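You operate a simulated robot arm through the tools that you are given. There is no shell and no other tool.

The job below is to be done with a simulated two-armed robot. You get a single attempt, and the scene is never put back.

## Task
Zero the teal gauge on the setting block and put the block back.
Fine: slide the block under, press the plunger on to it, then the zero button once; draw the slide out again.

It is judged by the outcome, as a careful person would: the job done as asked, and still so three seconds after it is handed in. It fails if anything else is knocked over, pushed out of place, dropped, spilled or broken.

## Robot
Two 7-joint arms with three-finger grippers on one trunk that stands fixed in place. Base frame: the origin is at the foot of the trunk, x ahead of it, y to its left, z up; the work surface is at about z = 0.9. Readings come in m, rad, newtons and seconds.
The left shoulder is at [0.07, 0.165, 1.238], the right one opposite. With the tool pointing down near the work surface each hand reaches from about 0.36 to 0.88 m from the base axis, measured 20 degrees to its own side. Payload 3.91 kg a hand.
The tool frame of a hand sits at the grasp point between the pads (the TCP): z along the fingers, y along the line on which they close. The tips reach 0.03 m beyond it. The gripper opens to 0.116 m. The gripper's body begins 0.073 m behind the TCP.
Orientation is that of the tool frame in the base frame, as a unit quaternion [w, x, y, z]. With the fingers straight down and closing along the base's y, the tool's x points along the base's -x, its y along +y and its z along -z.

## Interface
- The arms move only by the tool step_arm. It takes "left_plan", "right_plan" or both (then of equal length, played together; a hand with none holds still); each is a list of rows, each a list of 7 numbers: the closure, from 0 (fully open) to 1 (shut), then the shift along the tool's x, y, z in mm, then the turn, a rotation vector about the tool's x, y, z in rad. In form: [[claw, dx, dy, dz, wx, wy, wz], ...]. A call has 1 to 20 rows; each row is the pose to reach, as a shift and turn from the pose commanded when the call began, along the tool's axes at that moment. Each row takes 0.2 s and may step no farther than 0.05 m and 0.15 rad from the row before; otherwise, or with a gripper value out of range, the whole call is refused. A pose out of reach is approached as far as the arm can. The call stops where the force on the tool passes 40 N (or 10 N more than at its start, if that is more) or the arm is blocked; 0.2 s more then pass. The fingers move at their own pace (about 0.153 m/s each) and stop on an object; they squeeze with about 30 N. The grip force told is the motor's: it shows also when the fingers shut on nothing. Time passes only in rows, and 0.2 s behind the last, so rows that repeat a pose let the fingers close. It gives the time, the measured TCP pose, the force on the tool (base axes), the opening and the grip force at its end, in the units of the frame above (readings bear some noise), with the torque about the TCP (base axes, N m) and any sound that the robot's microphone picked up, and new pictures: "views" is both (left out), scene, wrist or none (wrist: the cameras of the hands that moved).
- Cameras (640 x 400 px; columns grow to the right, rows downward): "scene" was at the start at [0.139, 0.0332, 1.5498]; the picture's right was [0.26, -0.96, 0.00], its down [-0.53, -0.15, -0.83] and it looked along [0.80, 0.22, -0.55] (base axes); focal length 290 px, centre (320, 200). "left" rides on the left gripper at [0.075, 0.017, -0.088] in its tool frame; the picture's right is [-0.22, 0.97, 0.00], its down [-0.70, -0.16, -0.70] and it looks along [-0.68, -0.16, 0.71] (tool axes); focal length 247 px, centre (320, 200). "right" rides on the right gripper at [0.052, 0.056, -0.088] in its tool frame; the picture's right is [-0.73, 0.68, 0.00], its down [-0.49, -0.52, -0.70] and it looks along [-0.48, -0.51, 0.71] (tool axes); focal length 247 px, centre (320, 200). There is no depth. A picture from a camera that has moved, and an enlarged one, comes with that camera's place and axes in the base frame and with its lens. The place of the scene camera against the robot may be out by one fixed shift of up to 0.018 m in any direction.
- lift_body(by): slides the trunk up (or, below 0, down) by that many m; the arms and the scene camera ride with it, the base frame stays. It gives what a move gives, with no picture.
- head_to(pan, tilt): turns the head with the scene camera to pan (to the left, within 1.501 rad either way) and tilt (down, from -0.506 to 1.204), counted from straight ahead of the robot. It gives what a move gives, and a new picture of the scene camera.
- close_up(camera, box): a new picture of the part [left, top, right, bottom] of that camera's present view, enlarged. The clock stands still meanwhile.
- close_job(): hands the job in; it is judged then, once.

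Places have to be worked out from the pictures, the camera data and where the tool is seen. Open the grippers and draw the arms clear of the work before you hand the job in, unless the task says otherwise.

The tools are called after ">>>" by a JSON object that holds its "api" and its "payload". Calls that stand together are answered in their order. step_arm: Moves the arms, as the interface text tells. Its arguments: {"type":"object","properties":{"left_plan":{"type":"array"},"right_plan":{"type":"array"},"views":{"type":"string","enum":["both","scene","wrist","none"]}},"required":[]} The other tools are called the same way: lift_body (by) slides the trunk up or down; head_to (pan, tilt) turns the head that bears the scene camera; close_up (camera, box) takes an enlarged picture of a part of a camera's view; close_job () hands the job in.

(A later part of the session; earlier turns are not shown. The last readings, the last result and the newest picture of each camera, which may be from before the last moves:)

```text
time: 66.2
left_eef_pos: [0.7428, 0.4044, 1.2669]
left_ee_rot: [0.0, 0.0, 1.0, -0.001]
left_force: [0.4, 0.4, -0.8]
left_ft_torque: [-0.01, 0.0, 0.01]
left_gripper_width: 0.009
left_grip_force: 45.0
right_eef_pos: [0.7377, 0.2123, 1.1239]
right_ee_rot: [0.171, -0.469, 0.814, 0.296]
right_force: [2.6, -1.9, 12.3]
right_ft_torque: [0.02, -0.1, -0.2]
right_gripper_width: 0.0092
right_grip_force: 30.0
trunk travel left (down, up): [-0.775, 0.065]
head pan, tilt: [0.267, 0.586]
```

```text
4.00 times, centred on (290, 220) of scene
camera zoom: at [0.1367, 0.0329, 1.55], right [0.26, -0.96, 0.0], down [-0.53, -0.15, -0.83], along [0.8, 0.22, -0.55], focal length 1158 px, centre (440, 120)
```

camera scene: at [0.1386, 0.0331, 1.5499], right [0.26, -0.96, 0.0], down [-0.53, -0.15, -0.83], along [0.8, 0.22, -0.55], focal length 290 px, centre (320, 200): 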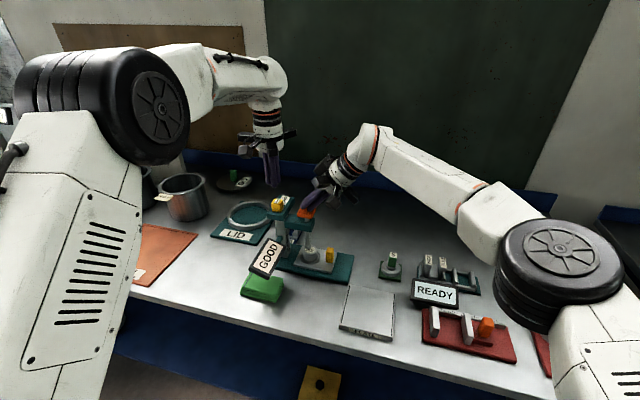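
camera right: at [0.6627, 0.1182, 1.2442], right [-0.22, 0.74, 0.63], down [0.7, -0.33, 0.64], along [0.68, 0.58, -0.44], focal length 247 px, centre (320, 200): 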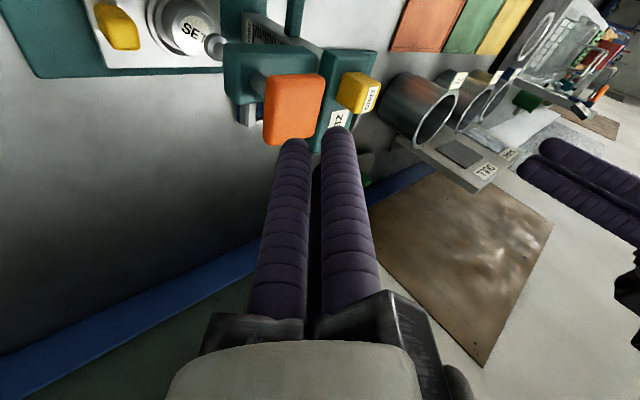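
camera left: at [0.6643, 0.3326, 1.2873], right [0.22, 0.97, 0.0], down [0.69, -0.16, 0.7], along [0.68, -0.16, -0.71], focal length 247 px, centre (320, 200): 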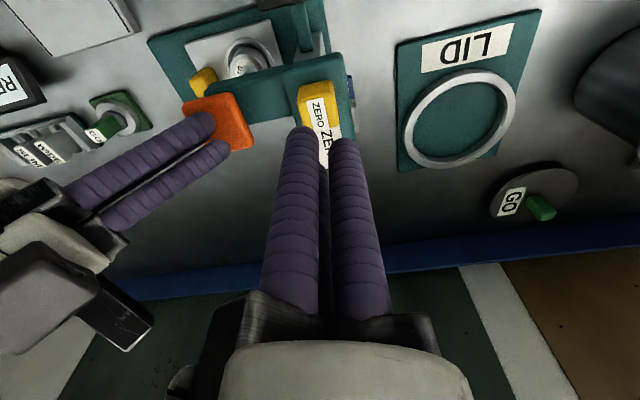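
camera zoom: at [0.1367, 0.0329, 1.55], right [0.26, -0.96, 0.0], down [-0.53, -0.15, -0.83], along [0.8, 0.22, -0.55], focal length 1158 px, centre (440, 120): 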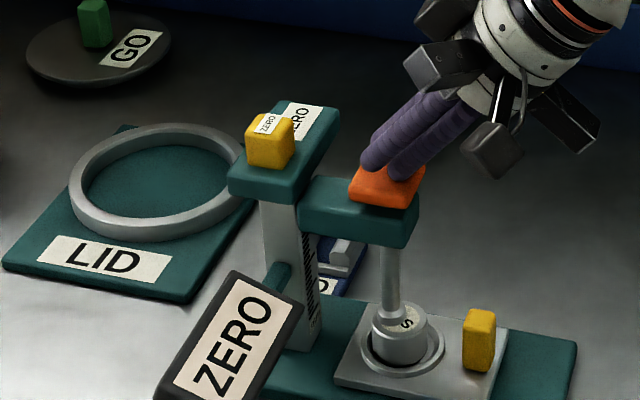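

Display still ZERO and the button is up. Now I'll lift the right hand straight up off the plunger and withdraw it to its own side.

>>> {"api": "step_arm", "payload": {"right_plan": [[1, -5, 3, -7, 0, 0, 0], [1, -17, 9.8, -23, 0, 0, 0], [1, -33.5, 19.3, -46, 0, 0, 0], [1, -17, 25.6, -79, 0, 0, 0], [1, -0.5, 31.9, -112, 0, 0, 0], [1, 16, 38.2, -145, 0, 0, 0], [1, 32.5, 44.5, -178, 0, 0, 0], [1, 49, 50.8, -211, 0, 0, 0], [1, 65.5, 57, -244, 0, 0, 0], [1, 82, 63.4, -276, 0, 0, 0]], "views": "scene"}}

>>> {"api": "close_up", "payload": {"camera": "scene", "box": [235, 185, 355, 305]}}

```text
time: 68.4
left_eef_pos: [0.7425, 0.403, 1.2673]
left_ee_rot: [0.001, 0.0, 1.0, 0.001]
left_force: [-0.7, -0.4, 0.1]
left_ft_torque: [0.0, -0.04, 0.03]
left_gripper_width: 0.009
left_grip_force: 45.1
right_eef_pos: [0.6429, 0.0015, 1.308]
right_ee_rot: [0.172, -0.469, 0.814, 0.297]
right_force: [0.0, -0.1, -0.6]
right_ft_torque: [0.04, -0.02, -0.02]
right_gripper_width: 0.0092
right_grip_force: 29.9
trunk travel left (down, up): [-0.775, 0.065]
head pan, tilt: [0.267, 0.586]
camera scene: at [0.1376, 0.0311, 1.55], right [0.26, -0.96, 0.0], down [-0.53, -0.14, -0.83], along [0.8, 0.22, -0.55], focal length 290 px, centre (320, 200)
```

scene: 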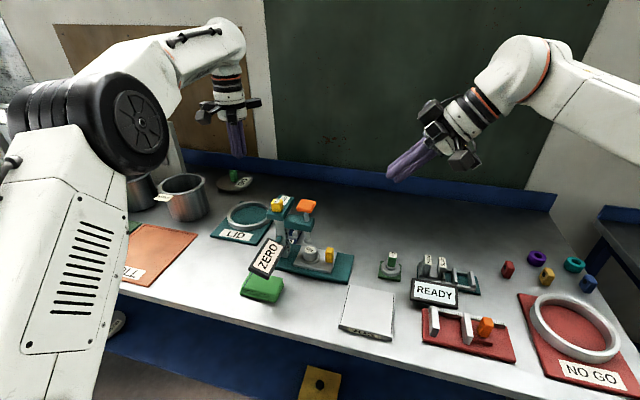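

```text
3.33 times, centred on (295, 245) of scene
camera zoom: at [0.1376, 0.0311, 1.55], right [0.26, -0.96, 0.0], down [-0.53, -0.14, -0.83], along [0.8, 0.22, -0.55], focal length 965 px, centre (403, 50)
```

zoom: 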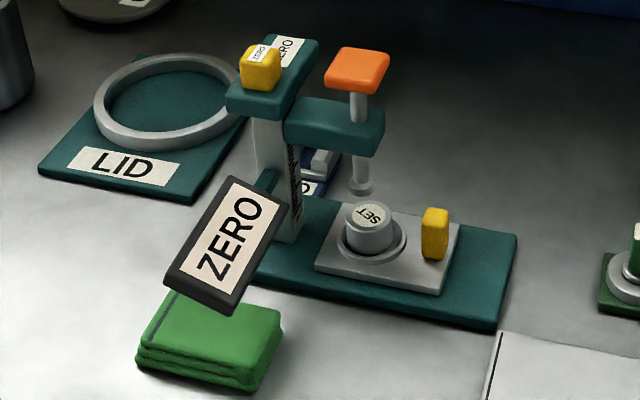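

Display ZERO holds, everything stands. I'll park the right hand upright, then bring the left hand over to the handle side, turning it as before.

>>> {"api": "step_arm", "payload": {"right_plan": [[1, 20, 3.6, -33, 0.058, 0.101, 0], [1, 41, 7.3, -66, 0.117, 0.202, 0], [1, 61, 10.9, -99, 0.175, 0.303, 0], [1, 82, 14.5, -132, 0.233, 0.404, 0], [1, 102, 18.2, -165, 0.292, 0.505, 0], [1, 122, 21.8, -198, 0.35, 0.606, 0]], "views": "none"}}

>>> {"api": "step_arm", "payload": {"left_plan": [[1, 0, -26, 0, 0, 0, -0.131], [1, 0, -52, 0, 0, 0, -0.262], [1, 0, -78, 0, 0, 0, -0.393], [1, -1, -104, 0, 0, 0, -0.524], [1, -2, -130, 0, 0, 0, -0.655], [1, -3, -156, 0, 0, 0, -0.786], [1, -4, -182, 10, 0, 0, -0.917], [1, -5, -208, 20, 0, 0, -1.048], [1, -5, -234, 30, 0, 0, -1.179], [1, -5, -260, 40, 0, 0, -1.31], [0.8, -5, -286, 50, 0, 0, -1.441], [0.5, -5, -312, 57, 0, 0, -1.571], [0.5, -5, -312, 57, 0, 0, -1.571]], "views": "none"}}

>>> {"api": "step_arm", "payload": {"left_plan": [[0.5, 0, 0, 10, 0, -0.1, 0], [0.5, 0, 0, 30, 0, -0.2, 0], [0.5, 0, 0, 50, 0, -0.3, 0], [0.5, 0, 0, 70, 0, -0.4, 0], [0.5, 0, 0, 70, 0, -0.4, 0]], "views": "both"}}

```text
time: 69.8
left_eef_pos: [0.7426, 0.4055, 1.2663]
left_ee_rot: [0.001, 0.0, 1.0, 0.0]
left_force: [-0.3, -0.1, 0.1]
left_ft_torque: [0.0, -0.03, -0.02]
left_gripper_width: 0.0088
left_grip_force: 45.3
right_eef_pos: [0.5617, -0.1938, 1.4007]
right_ee_rot: [0.0, -0.5, 0.866, -0.001]
right_force: [-0.2, 0.0, 0.6]
right_ft_torque: [0.01, -0.02, -0.02]
right_gripper_width: 0.0095
right_grip_force: 29.7
trunk travel left (down, up): [-0.775, 0.065]
head pan, tilt: [0.267, 0.586]
```

```text
time: 72.6
left_eef_pos: [0.7451, 0.0911, 1.2081]
left_ee_rot: [-0.001, 0.707, -0.707, 0.001]
left_force: [-0.8, -0.1, 1.2]
left_ft_torque: [-0.02, 0.01, -0.02]
left_gripper_width: 0.0582
left_grip_force: 0.0
right_eef_pos: [0.5632, -0.1949, 1.4002]
right_ee_rot: [0.0, -0.5, 0.866, 0.0]
right_force: [0.0, 0.1, -0.5]
right_ft_torque: [-0.01, 0.04, 0.03]
right_gripper_width: 0.009
right_grip_force: 30.4
trunk travel left (down, up): [-0.775, 0.065]
head pan, tilt: [0.267, 0.586]
```

```text
time: 73.8
left_eef_pos: [0.7487, 0.1029, 1.1393]
left_ee_rot: [-0.134, 0.7, -0.688, -0.137]
left_force: [-0.3, 0.1, 1.0]
left_ft_torque: [-0.02, 0.01, -0.01]
left_gripper_width: 0.0582
left_grip_force: 0.1
right_eef_pos: [0.5631, -0.1952, 1.3997]
right_ee_rot: [-0.001, -0.5, 0.866, 0.0]
right_force: [0.0, -0.4, -0.4]
right_ft_torque: [-0.01, 0.01, 0.01]
right_gripper_width: 0.0091
right_grip_force: 30.2
trunk travel left (down, up): [-0.775, 0.065]
head pan, tilt: [0.267, 0.586]
camera scene: at [0.1387, 0.0329, 1.5498], right [0.26, -0.96, 0.0], down [-0.53, -0.15, -0.83], along [0.8, 0.22, -0.55], focal length 290 px, centre (320, 200)
camera left: at [0.7334, 0.0009, 1.1934], right [-0.98, 0.19, 0.08], down [0.15, 0.38, 0.91], along [0.14, 0.9, -0.41], focal length 247 px, centre (320, 200)
```

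scene: 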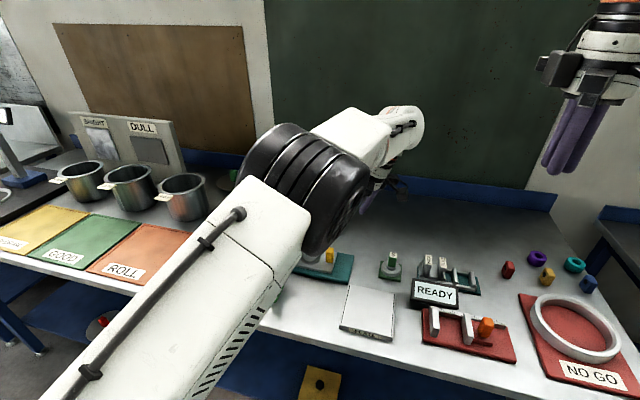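
left: 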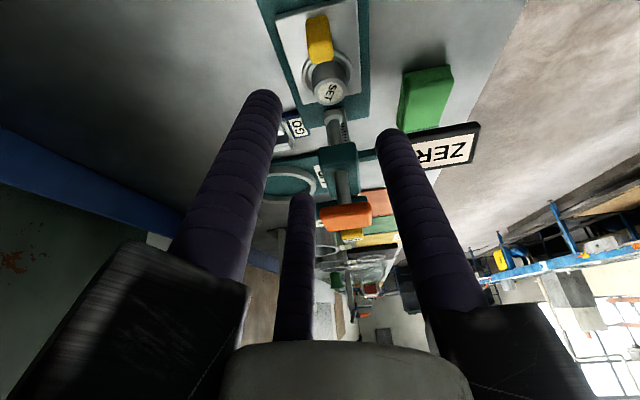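

The hand is leaned again with the handle ahead. The reading seems not quite settled, so I'll hold a moment and re-read before the approach.

>>> {"api": "step_arm", "payload": {"left_plan": [[0.5, 0, 0, 0, 0, 0, 0], [0.5, 0, 0, 0, 0, 0, 0]], "views": "none"}}

```text
time: 74.4
left_eef_pos: [0.7487, 0.1049, 1.1388]
left_ee_rot: [-0.135, 0.7, -0.688, -0.137]
left_force: [-1.2, 0.5, 0.9]
left_ft_torque: [0.03, -0.01, -0.02]
left_gripper_width: 0.0581
left_grip_force: 0.1
right_eef_pos: [0.5631, -0.1948, 1.4007]
right_ee_rot: [0.0, -0.5, 0.866, 0.0]
right_force: [-0.1, -0.4, 0.1]
right_ft_torque: [0.02, 0.0, 0.0]
right_gripper_width: 0.009
right_grip_force: 30.4
trunk travel left (down, up): [-0.775, 0.065]
head pan, tilt: [0.267, 0.586]
```

A steady 13 mm y offset from command, perhaps a joint near its limit up here. I'll advance 75 mm along the finger line and re-read, staying above the handle.

>>> {"api": "step_arm", "payload": {"left_plan": [[0.5, 0, 0, 25, 0, 0, 0], [0.5, 0, 0, 50, 0, 0, 0], [0.5, 0, 0, 75, 0, 0, 0], [0.5, 0, 0, 75, 0, 0, 0]], "views": "wrist"}}

```text
time: 75.4
left_eef_pos: [0.7472, 0.1272, 1.0679]
left_ee_rot: [-0.138, 0.697, -0.689, -0.139]
left_force: [-0.9, 0.7, 0.2]
left_ft_torque: [-0.01, -0.01, -0.01]
left_gripper_width: 0.0579
left_grip_force: 0.1
right_eef_pos: [0.5631, -0.1949, 1.3992]
right_ee_rot: [0.0, -0.5, 0.866, 0.0]
right_force: [-0.3, 0.2, 0.2]
right_ft_torque: [-0.01, -0.01, 0.0]
right_gripper_width: 0.0093
right_grip_force: 30.3
trunk travel left (down, up): [-0.775, 0.065]
head pan, tilt: [0.267, 0.586]
camera left: at [0.7327, 0.0251, 1.1209], right [-0.98, 0.19, 0.09], down [0.16, 0.38, 0.91], along [0.15, 0.91, -0.4], focal length 247 px, centre (320, 200)
```

left: 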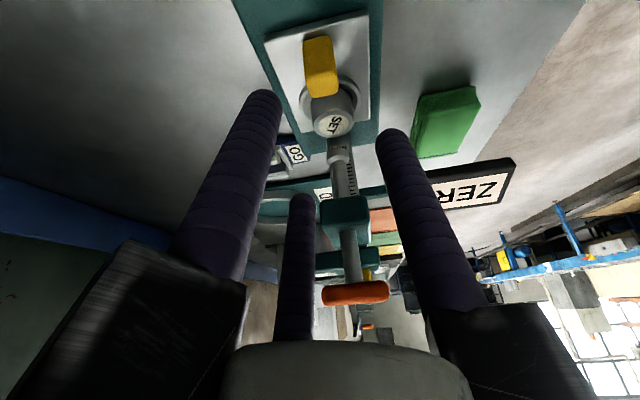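

The offset is shrinking as the arm comes down (now about 6 mm). I'll advance another 85 mm and check again.

>>> {"api": "step_arm", "payload": {"left_plan": [[0.5, 0.5, -0.8, 28, 0, 0, 0], [0.5, 1, -1.6, 57, 0, 0, 0], [0.5, 1.5, -2.5, 85, 0, 0, 0], [0.5, 1.5, -2.5, 85, 0, 0, 0]], "views": "wrist"}}

>>> {"api": "close_up", "payload": {"camera": "left", "box": [220, 40, 420, 240]}}

```text
time: 76.4
left_eef_pos: [0.7503, 0.1519, 0.988]
left_ee_rot: [-0.141, 0.693, -0.693, -0.14]
left_force: [0.1, -0.1, -0.2]
left_ft_torque: [-0.02, 0.02, 0.03]
left_gripper_width: 0.0578
left_grip_force: 0.0
right_eef_pos: [0.5636, -0.1949, 1.3989]
right_ee_rot: [0.0, -0.5, 0.866, 0.0]
right_force: [-0.4, 0.1, -0.6]
right_ft_torque: [0.01, -0.01, 0.0]
right_gripper_width: 0.0092
right_grip_force: 29.8
trunk travel left (down, up): [-0.775, 0.065]
head pan, tilt: [0.267, 0.586]
camera left: at [0.7319, 0.05, 1.0399], right [-0.97, 0.21, 0.09], down [0.16, 0.37, 0.92], along [0.16, 0.91, -0.39], focal length 247 px, centre (320, 200)
```

left: 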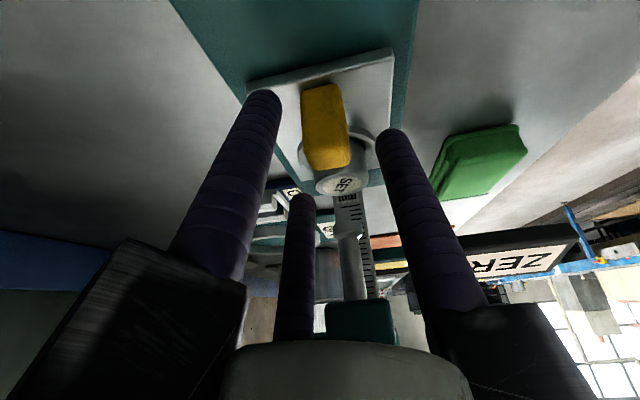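

```text
2.00 times, centred on (320, 140) of left
camera zoom: at [0.7319, 0.05, 1.0399], right [-0.97, 0.21, 0.09], down [0.16, 0.37, 0.92], along [0.16, 0.91, -0.39], focal length 494 px, centre (320, 320)
```

zoom: 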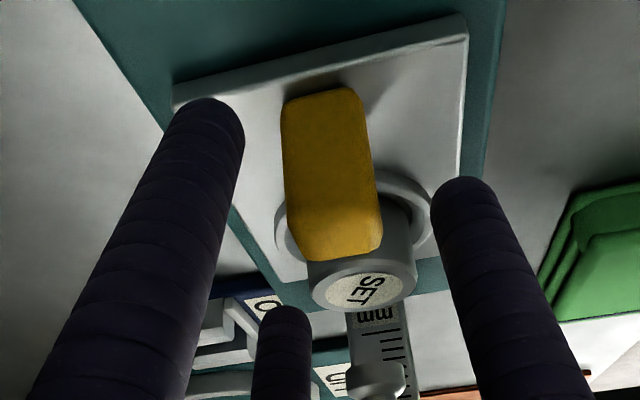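

At (0.750, 0.152, 0.988) the handle sits between the fingers as before. I'll make the last 27 mm and close on it.

>>> {"api": "step_arm", "payload": {"left_plan": [[0.5, -1.2, 0, 13, 0, 0, 0], [0.5, -2.4, 0, 26, 0, 0, 0], [0.5, -2.4, 0, 26, 0, 0, 0], [0.75, -2.4, 0, 26, 0, 0, 0], [1, -2.4, 0, 26, 0, 0, 0], [1, -2.4, 0, 26, 0, 0, 0]], "views": "none"}}

>>> {"api": "close_up", "payload": {"camera": "left", "box": [220, 40, 420, 240]}}

```text
time: 77.8
left_eef_pos: [0.7508, 0.1632, 0.9663]
left_ee_rot: [-0.141, 0.693, -0.693, -0.14]
left_force: [6.0, -1.5, -1.1]
left_ft_torque: [-0.66, -1.14, 0.51]
left_gripper_width: 0.0367
left_grip_force: 45.3
right_eef_pos: [0.5648, -0.1957, 1.3993]
right_ee_rot: [0.0, -0.5, 0.866, 0.0]
right_force: [-0.4, -0.8, 0.4]
right_ft_torque: [0.0, 0.03, 0.0]
right_gripper_width: 0.0095
right_grip_force: 30.2
trunk travel left (down, up): [-0.775, 0.065]
head pan, tilt: [0.267, 0.586]
```

```text
2.00 times, centred on (320, 140) of left
camera zoom: at [0.7339, 0.0616, 1.0186], right [-0.97, 0.21, 0.09], down [0.16, 0.37, 0.92], along [0.16, 0.91, -0.39], focal length 494 px, centre (320, 320)
```

zoom: 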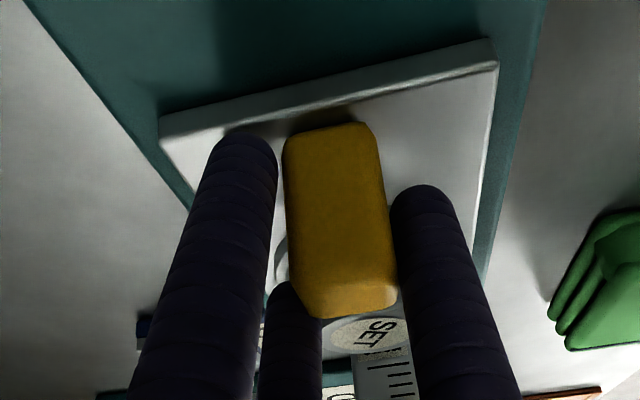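

The handle is held. I'll draw the slide out toward −y, 80 mm in 10 mm steps.

>>> {"api": "step_arm", "payload": {"left_plan": [[1, 9.2, 0, -3.9, 0, 0, 0], [1, 18.4, 0, -7.8, 0, 0, 0], [1, 27.6, 0, -11.7, 0, 0, 0], [1, 36.8, 0, -15.6, 0, 0, 0], [1, 46, 0, -19.5, 0, 0, 0], [1, 55.3, 0, -23.3, 0, 0, 0], [1, 64.5, 0, -27.2, 0, 0, 0], [1, 73.7, 0, -31.1, 0, 0, 0]], "views": "wrist"}}

```text
time: 79.6
left_eef_pos: [0.7511, 0.084, 0.9665]
left_ee_rot: [0.142, -0.693, 0.693, 0.141]
left_force: [10.9, 2.6, 3.5]
left_ft_torque: [0.29, -1.41, 0.93]
left_gripper_width: 0.0367
left_grip_force: 44.6
right_eef_pos: [0.5653, -0.194, 1.399]
right_ee_rot: [0.0, -0.5, 0.866, 0.001]
right_force: [0.7, -0.9, -0.3]
right_ft_torque: [0.03, -0.02, 0.03]
right_gripper_width: 0.009
right_grip_force: 30.5
trunk travel left (down, up): [-0.775, 0.065]
head pan, tilt: [0.267, 0.586]
camera left: at [0.7338, -0.0176, 1.0185], right [-0.97, 0.21, 0.09], down [0.16, 0.37, 0.92], along [0.16, 0.91, -0.39], focal length 247 px, centre (320, 200)
```

left: 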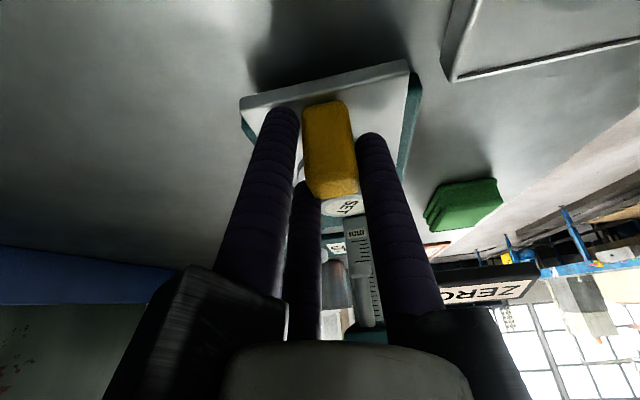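

The slide came out 79 mm freely. I'll draw the last few millimetres to its outer stop.

>>> {"api": "step_arm", "payload": {"left_plan": [[1, 2.3, 0, -1, 0, 0, 0], [1, 4.6, 0, -2, 0, 0, 0], [1, 4.6, 0, -2, 0, 0, 0]], "views": "none"}}

```text
time: 80.4
left_eef_pos: [0.7496, 0.0848, 0.9666]
left_ee_rot: [-0.14, 0.694, -0.692, -0.141]
left_force: [10.5, 21.6, 2.1]
left_ft_torque: [-0.05, -1.51, 0.75]
left_gripper_width: 0.0364
left_grip_force: 44.7
right_eef_pos: [0.5646, -0.1928, 1.4]
right_ee_rot: [-0.001, -0.5, 0.866, -0.001]
right_force: [0.6, 0.9, 0.0]
right_ft_torque: [-0.01, 0.02, -0.04]
right_gripper_width: 0.0091
right_grip_force: 29.8
trunk travel left (down, up): [-0.775, 0.065]
head pan, tilt: [0.267, 0.586]
```

The slide is at its outer stop (22 N). I'll relax, open, back off along the finger line, and rise.

>>> {"api": "step_arm", "payload": {"left_plan": [[1, -4.2, 0, 1.8, 0, 0, 0], [0.5, -4.2, 0, 1.8, 0, 0, 0], [0.5, -4.2, 0, 1.8, 0, 0, 0], [0.5, -4.2, 0, -20, 0, 0, 0], [0.5, -4.2, 0, -50, 0, 0, 0], [0.5, -4.2, 0, -90, 0, 0, 0], [0.5, -10, 0, -110, 0, 0, 0]], "views": "none"}}

>>> {"api": "step_arm", "payload": {"left_plan": [[0.5, 0, 0, -5, 0, 0.1, 0], [0.5, 0, 0, -10, 0, 0.2, 0], [0.5, 0, 0, -15, 0, 0.3, 0], [0.5, 0, 0, -20, 0, 0.4, 0], [0.5, 0, 0, -20, 0, 0.4, 0]], "views": "none"}}

>>> {"api": "step_arm", "payload": {"left_plan": [[0.5, 0, 0, 0, 0, 0, 0.131], [0.5, 0, 0, 0, 0, 0, 0.262], [0.5, 0, 0, 0, 0, 0, 0.393], [0.5, 0, 0, 0, 0, 0, 0.5236], [0.5, 0, 0, 0, 0, 0, 0.5236]], "views": "both"}}

```text
time: 82.0
left_eef_pos: [0.7497, 0.0449, 1.0718]
left_ee_rot: [-0.141, 0.694, -0.692, -0.14]
left_force: [0.0, 0.1, -0.5]
left_ft_torque: [0.0, -0.02, 0.0]
left_gripper_width: 0.0578
left_grip_force: 0.1
right_eef_pos: [0.5637, -0.1947, 1.4]
right_ee_rot: [0.0, -0.5, 0.866, 0.001]
right_force: [0.2, -0.2, -0.1]
right_ft_torque: [-0.02, -0.02, 0.03]
right_gripper_width: 0.0093
right_grip_force: 29.6
trunk travel left (down, up): [-0.775, 0.065]
head pan, tilt: [0.267, 0.586]
```

```text
time: 83.2
left_eef_pos: [0.75, 0.0382, 1.0895]
left_ee_rot: [0.001, -0.707, 0.708, -0.001]
left_force: [-0.1, 1.1, -0.4]
left_ft_torque: [0.0, 0.0, 0.01]
left_gripper_width: 0.0576
left_grip_force: 0.0
right_eef_pos: [0.5624, -0.1957, 1.4003]
right_ee_rot: [0.0, -0.5, 0.866, 0.001]
right_force: [0.8, 0.0, -0.6]
right_ft_torque: [0.01, -0.06, -0.01]
right_gripper_width: 0.0092
right_grip_force: 29.9
trunk travel left (down, up): [-0.775, 0.065]
head pan, tilt: [0.267, 0.586]
```

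```text
time: 84.4
left_eef_pos: [0.7497, 0.0376, 1.0895]
left_ee_rot: [0.0, -0.499, 0.867, -0.001]
left_force: [0.2, -0.1, 0.0]
left_ft_torque: [-0.03, -0.06, -0.01]
left_gripper_width: 0.0581
left_grip_force: 0.1
right_eef_pos: [0.5638, -0.1955, 1.3994]
right_ee_rot: [-0.001, -0.5, 0.866, -0.001]
right_force: [0.3, 0.6, 0.4]
right_ft_torque: [0.0, -0.02, -0.02]
right_gripper_width: 0.0093
right_grip_force: 30.3
trunk travel left (down, up): [-0.775, 0.065]
head pan, tilt: [0.267, 0.586]
camera scene: at [0.1391, 0.0329, 1.5498], right [0.26, -0.96, 0.0], down [-0.53, -0.15, -0.83], along [0.8, 0.22, -0.55], focal length 290 px, centre (320, 200)
camera left: at [0.6971, -0.0169, 1.178], right [-0.73, 0.68, 0.0], down [0.49, 0.52, 0.7], along [0.48, 0.51, -0.71], focal length 247 px, centre (320, 200)
```

scene: 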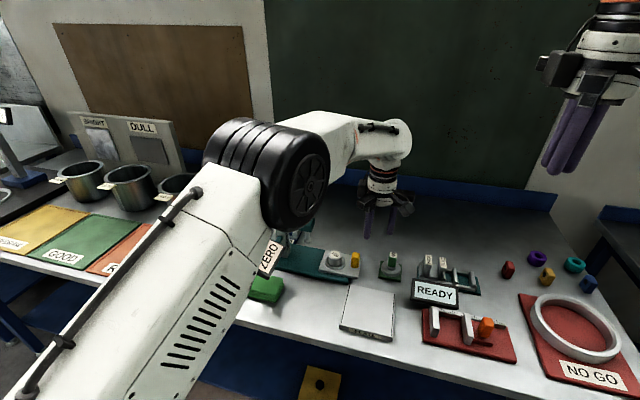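
left: 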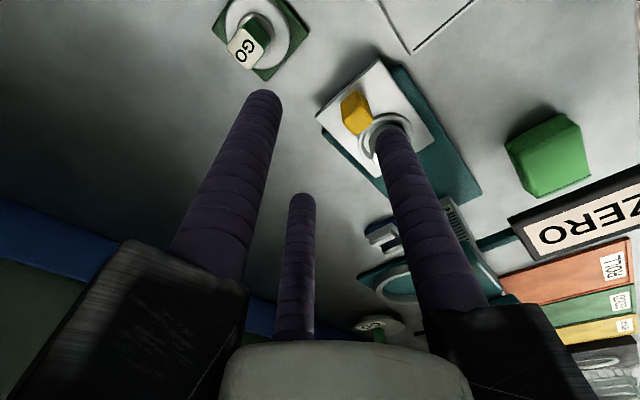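

The slide is out with the block in it, and the display still reads ZERO. I'll move over the block at this height and measure it.

>>> {"api": "step_arm", "payload": {"left_plan": [[0.5, -29, 18.6, 0, 0, 0, 0], [0.5, -58, 37, 0, 0, 0, 0], [0.5, -86.7, 55.8, 0, 0, 0, 0], [0.5, -86.7, 55.8, 0, 0, 0, 0]], "views": "both"}}

>>> {"api": "close_up", "payload": {"camera": "left", "box": [220, 0, 420, 150]}}

>>> {"api": "close_up", "payload": {"camera": "scene", "box": [310, 225, 390, 285]}}

```text
time: 85.4
left_eef_pos: [0.7441, 0.1411, 1.09]
left_ee_rot: [0.001, -0.5, 0.866, 0.0]
left_force: [0.1, -0.4, 0.7]
left_ft_torque: [0.0, 0.01, -0.02]
left_gripper_width: 0.0578
left_grip_force: 0.1
right_eef_pos: [0.564, -0.1951, 1.3999]
right_ee_rot: [-0.001, -0.5, 0.866, 0.0]
right_force: [-0.4, 0.2, -1.1]
right_ft_torque: [-0.01, -0.03, 0.03]
right_gripper_width: 0.0091
right_grip_force: 29.8
trunk travel left (down, up): [-0.775, 0.065]
head pan, tilt: [0.267, 0.586]
camera scene: at [0.1391, 0.0325, 1.5498], right [0.26, -0.96, 0.0], down [-0.53, -0.15, -0.83], along [0.8, 0.22, -0.55], focal length 290 px, centre (320, 200)
camera left: at [0.6927, 0.086, 1.1786], right [-0.73, 0.68, 0.0], down [0.49, 0.52, 0.7], along [0.48, 0.51, -0.71], focal length 247 px, centre (320, 200)
```

scene: 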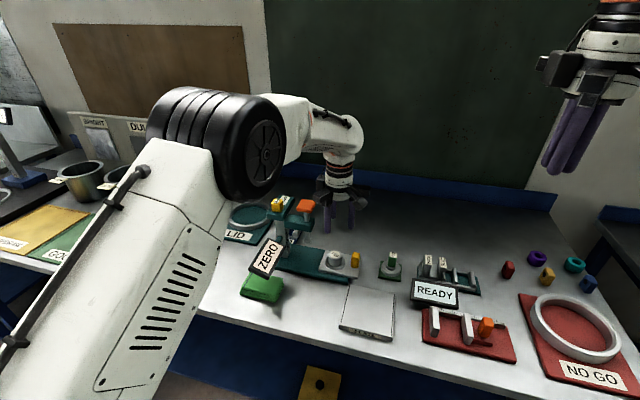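
left: 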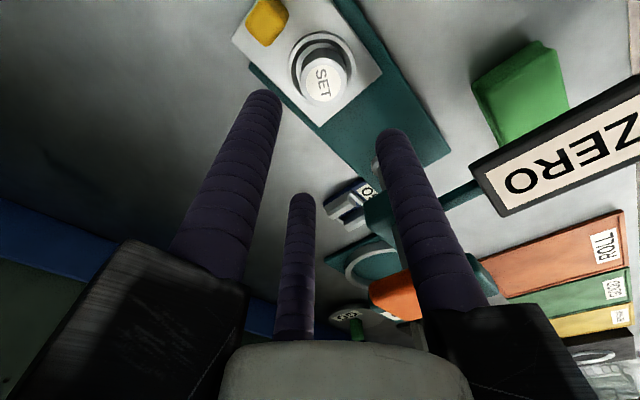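

```text
2.67 times, centred on (320, 75) of left
camera zoom: at [0.6927, 0.086, 1.1786], right [-0.73, 0.68, 0.0], down [0.49, 0.52, 0.7], along [0.48, 0.51, -0.71], focal length 659 px, centre (320, 533)
```

zoom: 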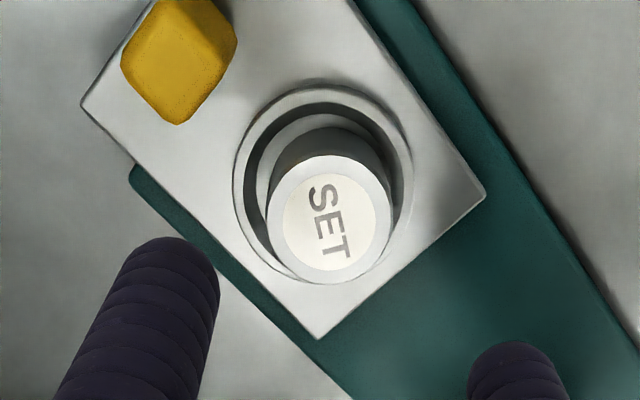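

```text
6.67 times, centred on (350, 255) of scene
camera zoom: at [0.1391, 0.0325, 1.5498], right [0.26, -0.96, 0.0], down [-0.53, -0.15, -0.83], along [0.8, 0.22, -0.55], focal length 1931 px, centre (120, -167)
```

zoom: 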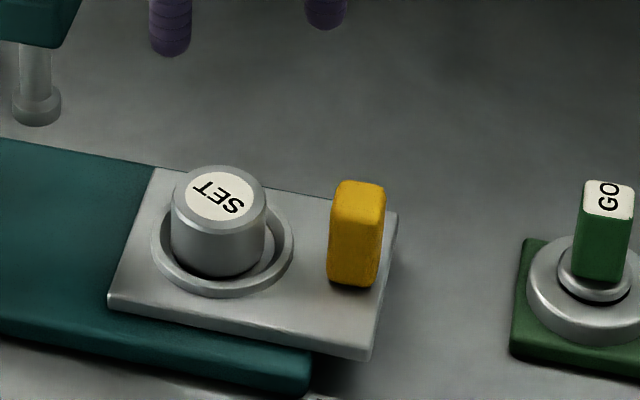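

The block's top centre measures (0.7435, 0.144). I'll narrow the fingers to about 50 mm to keep off the handle, centre over it, and go down to just above its top.

>>> {"api": "step_arm", "payload": {"left_plan": [[0.57, -2.4, 1.9, 0, 0, 0, 0], [0.57, -2.4, 1.9, 35, 0, 0, 0], [0.57, -2.4, 1.9, 70, 0, 0, 0], [0.57, -2.4, 1.9, 98, 0, 0, 0], [0.57, -2.4, 1.9, 98, 0, 0, 0]], "views": "none"}}

>>> {"api": "close_up", "payload": {"camera": "left", "box": [220, 20, 420, 220]}}

>>> {"api": "close_up", "payload": {"camera": "scene", "box": [310, 225, 390, 285]}}

```text
time: 86.6
left_eef_pos: [0.7439, 0.1446, 0.9918]
left_ee_rot: [0.001, -0.5, 0.866, 0.0]
left_force: [0.8, -0.3, -0.7]
left_ft_torque: [0.03, 0.02, -0.05]
left_gripper_width: 0.0498
left_grip_force: 0.2
right_eef_pos: [0.5636, -0.1948, 1.4003]
right_ee_rot: [0.001, -0.501, 0.866, 0.0]
right_force: [-0.2, -0.4, 0.1]
right_ft_torque: [0.02, -0.03, 0.02]
right_gripper_width: 0.0093
right_grip_force: 30.4
trunk travel left (down, up): [-0.775, 0.065]
head pan, tilt: [0.267, 0.586]
```

```text
2.00 times, centred on (320, 120) of left
camera zoom: at [0.6919, 0.0896, 1.0804], right [-0.73, 0.68, 0.0], down [0.48, 0.52, 0.7], along [0.48, 0.51, -0.71], focal length 494 px, centre (320, 360)
```

zoom: 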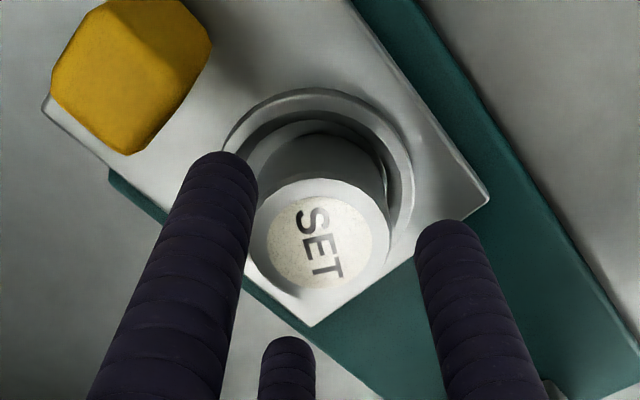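

```text
6.67 times, centred on (350, 255) of scene
camera zoom: at [0.1387, 0.0328, 1.5499], right [0.26, -0.96, 0.0], down [-0.53, -0.15, -0.83], along [0.8, 0.22, -0.55], focal length 1931 px, centre (120, -167)
```

zoom: 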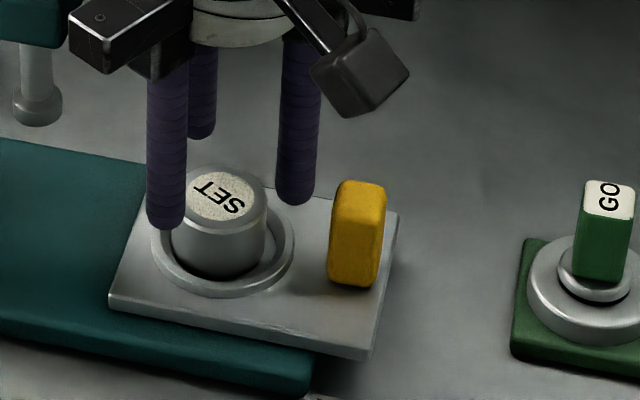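

The block is centred between the fingers within about 1 mm. I'll go down to z ≈ 0.9635, tips just above the rim, and grip it.

>>> {"api": "step_arm", "payload": {"left_plan": [[0.57, 0, 0, 14, 0, 0, 0], [0.57, 0, 0, 28, 0, 0, 0], [0.57, 0, 0, 28, 0, 0, 0], [1, 0, 0, 28, 0, 0, 0], [1, 0, 0, 28, 0, 0, 0], [1, 0, 0, 28, 0, 0, 0]], "views": "none"}}

>>> {"api": "close_up", "payload": {"camera": "scene", "box": [310, 225, 390, 285]}}

```text
time: 88.0
left_eef_pos: [0.7437, 0.1447, 0.9641]
left_ee_rot: [0.0, -0.501, 0.866, 0.0]
left_force: [0.1, 0.1, -0.2]
left_ft_torque: [0.03, -0.02, 0.05]
left_gripper_width: 0.0407
left_grip_force: 30.3
right_eef_pos: [0.5636, -0.1948, 1.3982]
right_ee_rot: [0.0, -0.5, 0.866, 0.0]
right_force: [0.1, 0.0, 0.0]
right_ft_torque: [0.0, -0.03, 0.02]
right_gripper_width: 0.0092
right_grip_force: 29.7
trunk travel left (down, up): [-0.775, 0.065]
head pan, tilt: [0.267, 0.586]
```

```text
6.67 times, centred on (350, 255) of scene
camera zoom: at [0.1391, 0.0331, 1.5498], right [0.26, -0.96, 0.0], down [-0.53, -0.15, -0.83], along [0.8, 0.22, -0.55], focal length 1931 px, centre (120, -167)
```

zoom: 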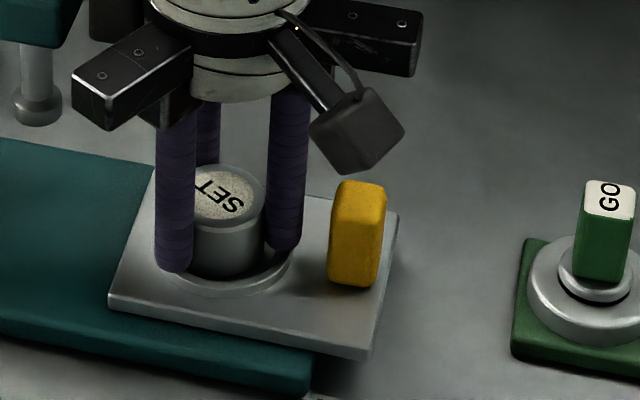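

The block is gripped (40.7 mm). I'll lift it 100 mm and carry it back over its plate, turning the hand back to its first heading.

>>> {"api": "step_arm", "payload": {"left_plan": [[1, 0, 0, -12, 0, 0, 0], [1, 0, 0, -40, 0, 0, 0], [1, 0, 0, -72, 0, 0, 0], [1, 0, 0, -100, 0, 0, 0], [1, 21, 6.5, -100, 0, 0, 0.131], [1, 42, 13, -100, 0, 0, 0.262], [1, 63, 19.5, -100, 0, 0, 0.393], [1, 84, 26, -100, 0, 0, 0.524], [1, 105, 32.7, -100, 0, 0, 0.655], [1, 126, 39.2, -100, 0, 0, 0.786], [1, 147, 45.7, -100, 0, 0, 0.917], [1, 167.6, 52.2, -100, 0, 0, 1.047], [1, 167.6, 52.2, -100, 0, 0, 1.047]], "views": "both"}}

>>> {"api": "close_up", "payload": {"camera": "left", "box": [200, 0, 440, 200]}}

>>> {"api": "close_up", "payload": {"camera": "scene", "box": [310, 230, 440, 345]}}

```text
time: 90.8
left_eef_pos: [0.6171, 0.0257, 1.0639]
left_ee_rot: [0.001, 0.001, 1.0, 0.001]
left_force: [-0.3, 1.0, -1.9]
left_ft_torque: [0.01, -0.01, -0.01]
left_gripper_width: 0.0407
left_grip_force: 30.4
right_eef_pos: [0.5644, -0.1946, 1.4004]
right_ee_rot: [0.0, -0.5, 0.866, 0.0]
right_force: [-0.4, 0.3, -0.1]
right_ft_torque: [0.03, 0.02, -0.02]
right_gripper_width: 0.0091
right_grip_force: 30.0
trunk travel left (down, up): [-0.775, 0.065]
head pan, tilt: [0.267, 0.586]
camera scene: at [0.1395, 0.0333, 1.5498], right [0.26, -0.96, 0.0], down [-0.53, -0.15, -0.83], along [0.8, 0.22, -0.55], focal length 290 px, centre (320, 200)
camera left: at [0.5419, 0.0431, 1.1521], right [0.22, 0.97, 0.0], down [0.7, -0.16, 0.7], along [0.68, -0.16, -0.71], focal length 247 px, centre (320, 200)
```

scene: 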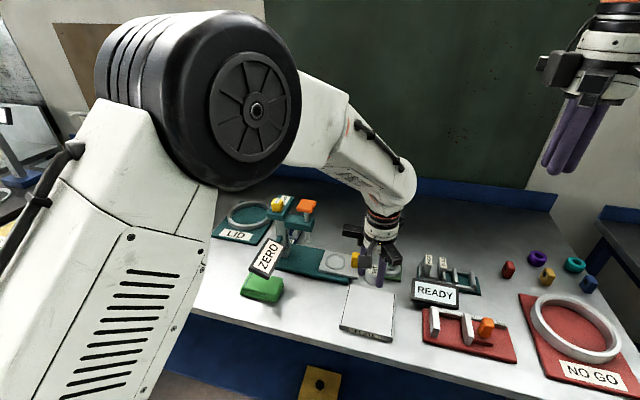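
left: 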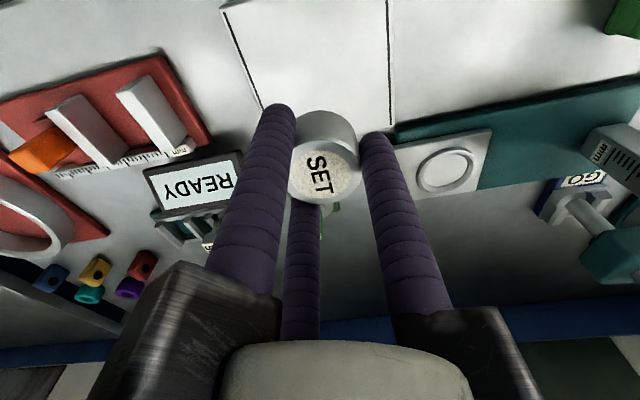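

```text
2.00 times, centred on (320, 100) of left
camera zoom: at [0.5419, 0.0431, 1.1521], right [0.22, 0.97, 0.0], down [0.7, -0.16, 0.7], along [0.68, -0.16, -0.71], focal length 494 px, centre (320, 400)
```

zoom: 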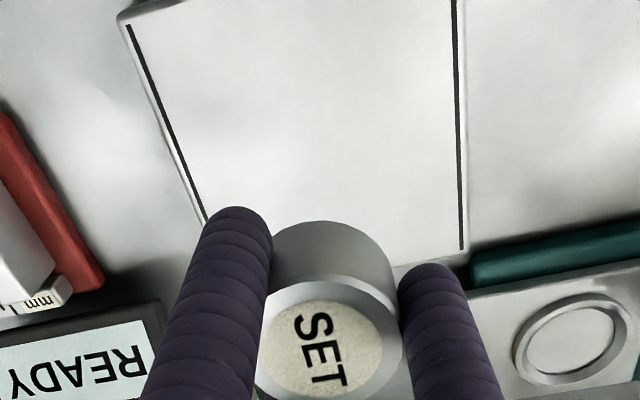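

```text
3.48 times, centred on (375, 288) of scene
camera zoom: at [0.1395, 0.0333, 1.5498], right [0.26, -0.96, 0.0], down [-0.53, -0.15, -0.83], along [0.8, 0.22, -0.55], focal length 1007 px, centre (129, -104)
```

zoom: 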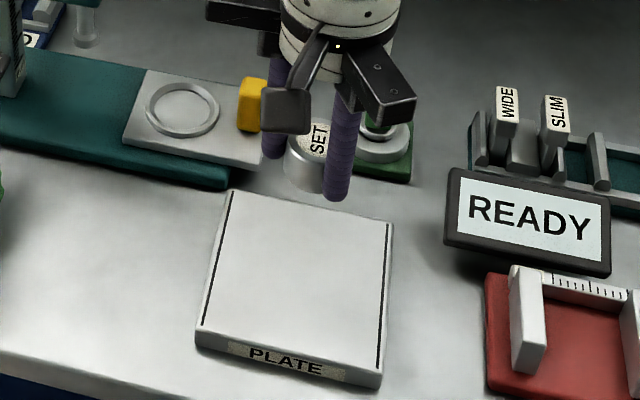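

I'm over the original spot within 2 mm. I'll correct that and lower to z 0.972.

>>> {"api": "step_arm", "payload": {"left_plan": [[1, 2, 0, 20, 0, 0, 0], [1, 2, 0, 50, 0, 0, 0], [1, 2, 0, 78, 0, 0, 0], [1, 2, 0, 92, 0, 0, 0], [1, 2, 0, 92, 0, 0, 0]], "views": "none"}}

>>> {"api": "close_up", "payload": {"camera": "scene", "box": [330, 260, 410, 340]}}

```text
time: 92.0
left_eef_pos: [0.6139, 0.025, 0.9716]
left_ee_rot: [0.001, 0.0, 1.0, 0.0]
left_force: [0.0, 0.2, -1.1]
left_ft_torque: [-0.01, -0.03, 0.01]
left_gripper_width: 0.0405
left_grip_force: 30.2
right_eef_pos: [0.5641, -0.1939, 1.3996]
right_ee_rot: [0.0, -0.5, 0.866, 0.0]
right_force: [0.0, -0.8, -0.1]
right_ft_torque: [0.02, 0.02, -0.01]
right_gripper_width: 0.0091
right_grip_force: 30.1
trunk travel left (down, up): [-0.775, 0.065]
head pan, tilt: [0.267, 0.586]
```

```text
5.00 times, centred on (370, 300) of scene
camera zoom: at [0.139, 0.0331, 1.5498], right [0.26, -0.96, 0.0], down [-0.53, -0.15, -0.83], along [0.8, 0.22, -0.55], focal length 1448 px, centre (70, -300)
```

zoom: 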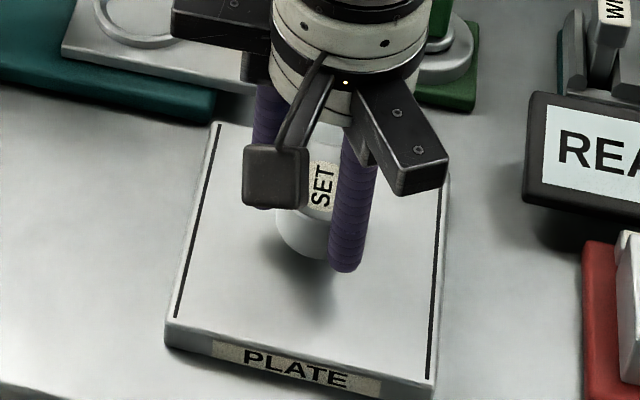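

The block is several mm above the plate. I'll lower in 2 mm steps until it touches.

>>> {"api": "step_arm", "payload": {"left_plan": [[1, 0, 0, 2, 0, 0, 0], [1, 0, 0, 4, 0, 0, 0], [1, 0, 0, 6, 0, 0, 0], [1, 0, 0, 8, 0, 0, 0]], "views": "none"}}

>>> {"api": "close_up", "payload": {"camera": "scene", "box": [330, 260, 410, 340]}}

```text
time: 93.0
left_eef_pos: [0.6136, 0.0243, 0.9651]
left_ee_rot: [0.001, 0.0, 1.0, 0.0]
left_force: [-0.4, 0.1, -1.2]
left_ft_torque: [0.0, -0.01, -0.02]
left_gripper_width: 0.0407
left_grip_force: 30.1
right_eef_pos: [0.5639, -0.1951, 1.3997]
right_ee_rot: [0.0, -0.5, 0.866, 0.0]
right_force: [-0.4, -0.6, -0.2]
right_ft_torque: [-0.01, 0.01, -0.01]
right_gripper_width: 0.0095
right_grip_force: 29.4
trunk travel left (down, up): [-0.775, 0.065]
head pan, tilt: [0.267, 0.586]
```

```text
5.00 times, centred on (370, 300) of scene
camera zoom: at [0.1392, 0.033, 1.5498], right [0.26, -0.96, 0.0], down [-0.53, -0.15, -0.83], along [0.8, 0.22, -0.55], focal length 1448 px, centre (70, -300)
```

zoom: 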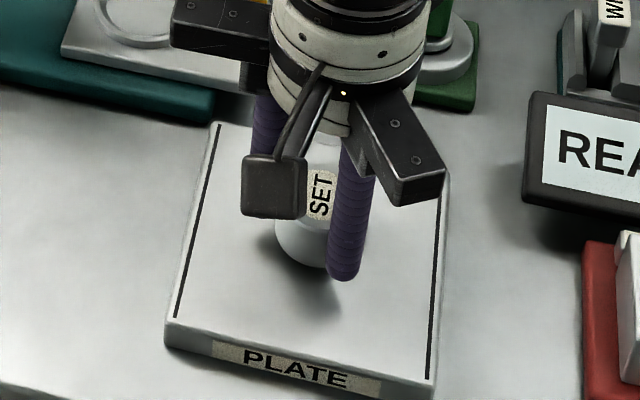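

No contact yet. 2 mm steps further.

>>> {"api": "step_arm", "payload": {"left_plan": [[1, 0, 0, 1, 0, 0, 0], [1, 0, 0, 2, 0, 0, 0], [1, 0, 0, 3, 0, 0, 0], [1, 0, 0, 3, 0, 0, 0]], "views": "none"}}

>>> {"api": "close_up", "payload": {"camera": "scene", "box": [330, 260, 410, 340]}}

```text
time: 94.0
left_eef_pos: [0.6131, 0.0258, 0.9621]
left_ee_rot: [0.0, 0.0, 1.0, 0.0]
left_force: [-0.1, 0.1, -0.7]
left_ft_torque: [-0.01, 0.05, 0.04]
left_gripper_width: 0.0405
left_grip_force: 30.5
right_eef_pos: [0.5631, -0.1951, 1.3994]
right_ee_rot: [0.0, -0.499, 0.866, 0.001]
right_force: [-0.1, -0.2, 0.1]
right_ft_torque: [0.02, -0.01, 0.01]
right_gripper_width: 0.0091
right_grip_force: 29.4
trunk travel left (down, up): [-0.775, 0.065]
head pan, tilt: [0.267, 0.586]
```

```text
5.00 times, centred on (370, 300) of scene
camera zoom: at [0.1391, 0.033, 1.5498], right [0.26, -0.96, 0.0], down [-0.53, -0.15, -0.83], along [0.8, 0.22, -0.55], focal length 1448 px, centre (70, -300)
```

zoom: 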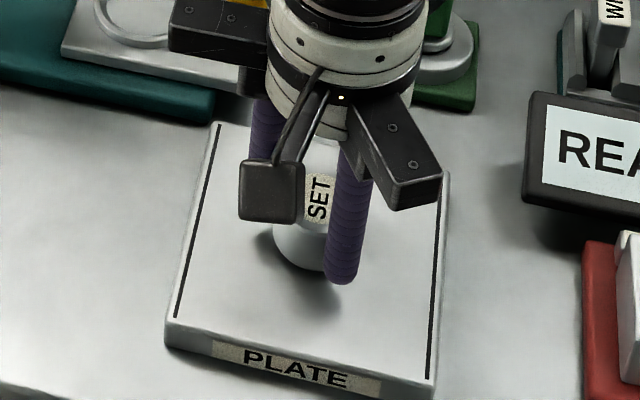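

Still no touch at z 0.962. I'll go on 3 mm more by 1 mm steps.

>>> {"api": "step_arm", "payload": {"left_plan": [[1, 0, 0, 1, 0, 0, 0], [1, 0, 0, 2, 0, 0, 0], [1, 0, 0, 3, 0, 0, 0], [1, 0, 0, 3, 0, 0, 0]], "views": "none"}}

>>> {"api": "close_up", "payload": {"camera": "left", "box": [240, 60, 400, 180]}}

```text
time: 95.0
left_eef_pos: [0.6131, 0.0242, 0.9575]
left_ee_rot: [0.001, -0.001, 1.0, 0.001]
left_force: [-0.5, 0.1, -1.1]
left_ft_torque: [0.01, -0.02, 0.02]
left_gripper_width: 0.0406
left_grip_force: 29.6
right_eef_pos: [0.563, -0.1949, 1.399]
right_ee_rot: [0.001, -0.5, 0.866, -0.001]
right_force: [0.8, -0.2, 0.3]
right_ft_torque: [0.06, -0.02, 0.03]
right_gripper_width: 0.0096
right_grip_force: 30.3
trunk travel left (down, up): [-0.775, 0.065]
head pan, tilt: [0.267, 0.586]
```

```text
3.33 times, centred on (320, 120) of left
camera zoom: at [0.5394, 0.0433, 1.046], right [0.22, 0.97, 0.0], down [0.7, -0.16, 0.7], along [0.68, -0.16, -0.71], focal length 823 px, centre (320, 467)
```

zoom: 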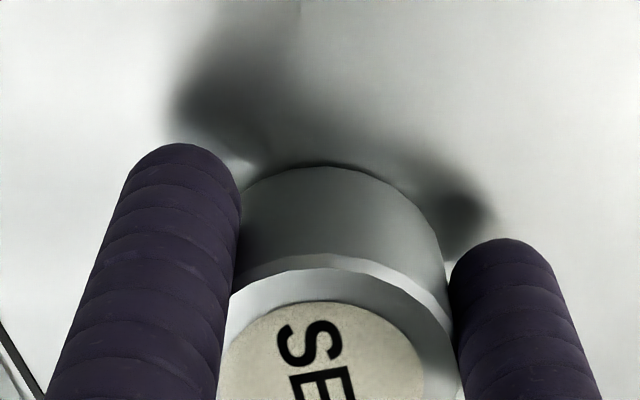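

Almost down; still no load. I'll continue 1 mm at a time, up to 3 mm.

>>> {"api": "step_arm", "payload": {"left_plan": [[1, 0, 0, 1, 0, 0, 0], [1, 0, 0, 2, 0, 0, 0], [1, 0, 0, 3, 0, 0, 0], [1, 0, 0, 3, 0, 0, 0]], "views": "none"}}

>>> {"api": "close_up", "payload": {"camera": "left", "box": [240, 60, 400, 180]}}

```text
time: 96.0
left_eef_pos: [0.6143, 0.0261, 0.9572]
left_ee_rot: [0.001, 0.001, 1.0, 0.0]
left_force: [-0.1, 0.6, 9.2]
left_ft_torque: [0.07, 0.17, -0.04]
left_gripper_width: 0.0405
left_grip_force: 29.8
right_eef_pos: [0.5626, -0.1939, 1.3995]
right_ee_rot: [0.0, -0.5, 0.866, 0.0]
right_force: [0.0, 0.1, -0.7]
right_ft_torque: [0.02, -0.03, 0.03]
right_gripper_width: 0.0091
right_grip_force: 30.4
trunk travel left (down, up): [-0.775, 0.065]
head pan, tilt: [0.267, 0.586]
```

```text
3.33 times, centred on (320, 120) of left
camera zoom: at [0.5392, 0.0435, 1.0445], right [0.22, 0.97, 0.0], down [0.69, -0.16, 0.7], along [0.68, -0.16, -0.71], focal length 823 px, centre (320, 467)
```

zoom: 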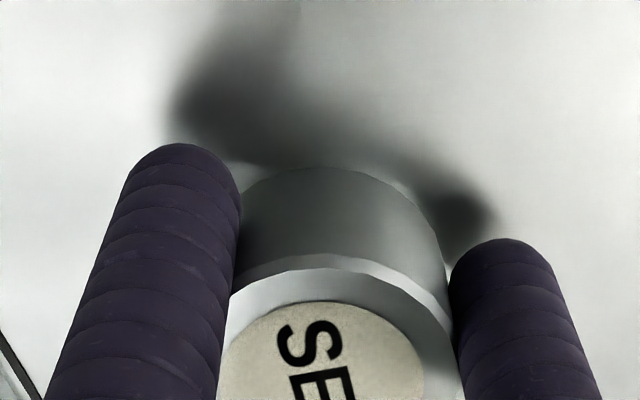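

The block stands on the plate (9 N up, no further travel). I'll ease 1.5 mm, open the fingers, and lift straight away.

>>> {"api": "step_arm", "payload": {"left_plan": [[1, 0, 0, -1.5, 0, 0, 0], [0.6, 0, 0, -1.5, 0, 0, 0], [0.3, 0, 0, -1.5, 0, 0, 0], [0.1, 0, 0, -1.5, 0, 0, 0], [0.1, 0, 0, -20, 0, 0, 0], [0.1, 0, 0, -60, 0, 0, 0], [0.1, 0, 0, -105, 0, 0, 0], [0.1, 0, 0, -150, 0, 0, 0]], "views": "both"}}

>>> {"api": "close_up", "payload": {"camera": "left", "box": [220, 10, 420, 135]}}

```text
time: 97.8
left_eef_pos: [0.6112, 0.0249, 1.1054]
left_ee_rot: [0.001, 0.0, 1.0, 0.0]
left_force: [-0.7, -0.6, -1.0]
left_ft_torque: [0.0, -0.02, -0.02]
left_gripper_width: 0.1046
left_grip_force: 0.1
right_eef_pos: [0.5639, -0.1934, 1.4008]
right_ee_rot: [0.0, -0.5, 0.866, 0.0]
right_force: [0.1, -0.1, -1.0]
right_ft_torque: [-0.02, -0.02, 0.0]
right_gripper_width: 0.0093
right_grip_force: 30.4
trunk travel left (down, up): [-0.775, 0.065]
head pan, tilt: [0.267, 0.586]
camera scene: at [0.1374, 0.0333, 1.5499], right [0.26, -0.96, 0.0], down [-0.53, -0.15, -0.83], along [0.8, 0.22, -0.55], focal length 290 px, centre (320, 200)
camera left: at [0.5357, 0.0431, 1.1928], right [0.22, 0.97, 0.0], down [0.69, -0.16, 0.7], along [0.68, -0.16, -0.71], focal length 247 px, centre (320, 200)
```

scene: 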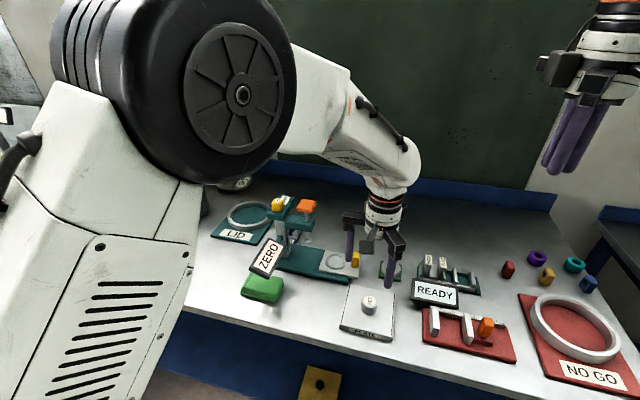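
left: 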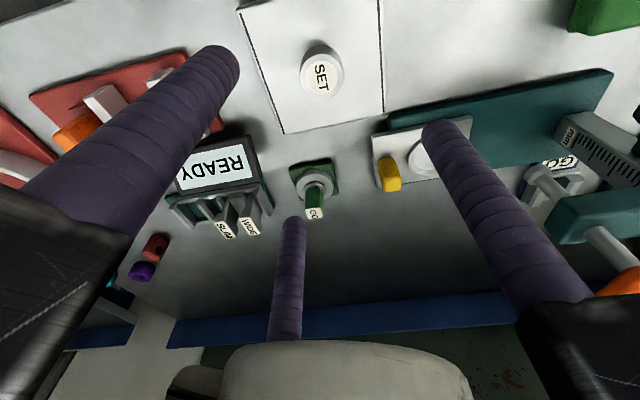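

```text
3.20 times, centred on (320, 72) of left
camera zoom: at [0.5357, 0.0431, 1.1928], right [0.22, 0.97, 0.0], down [0.69, -0.16, 0.7], along [0.68, -0.16, -0.71], focal length 790 px, centre (320, 608)
```

zoom: 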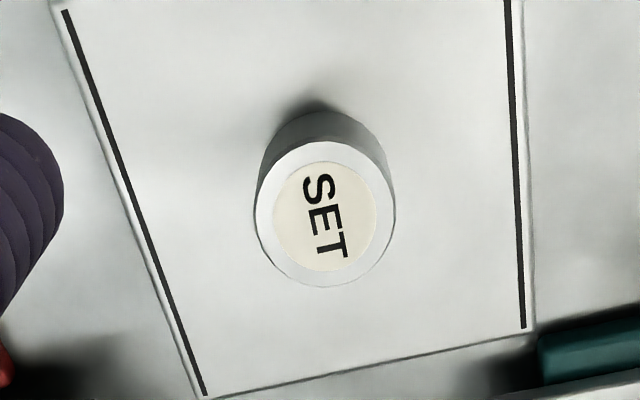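

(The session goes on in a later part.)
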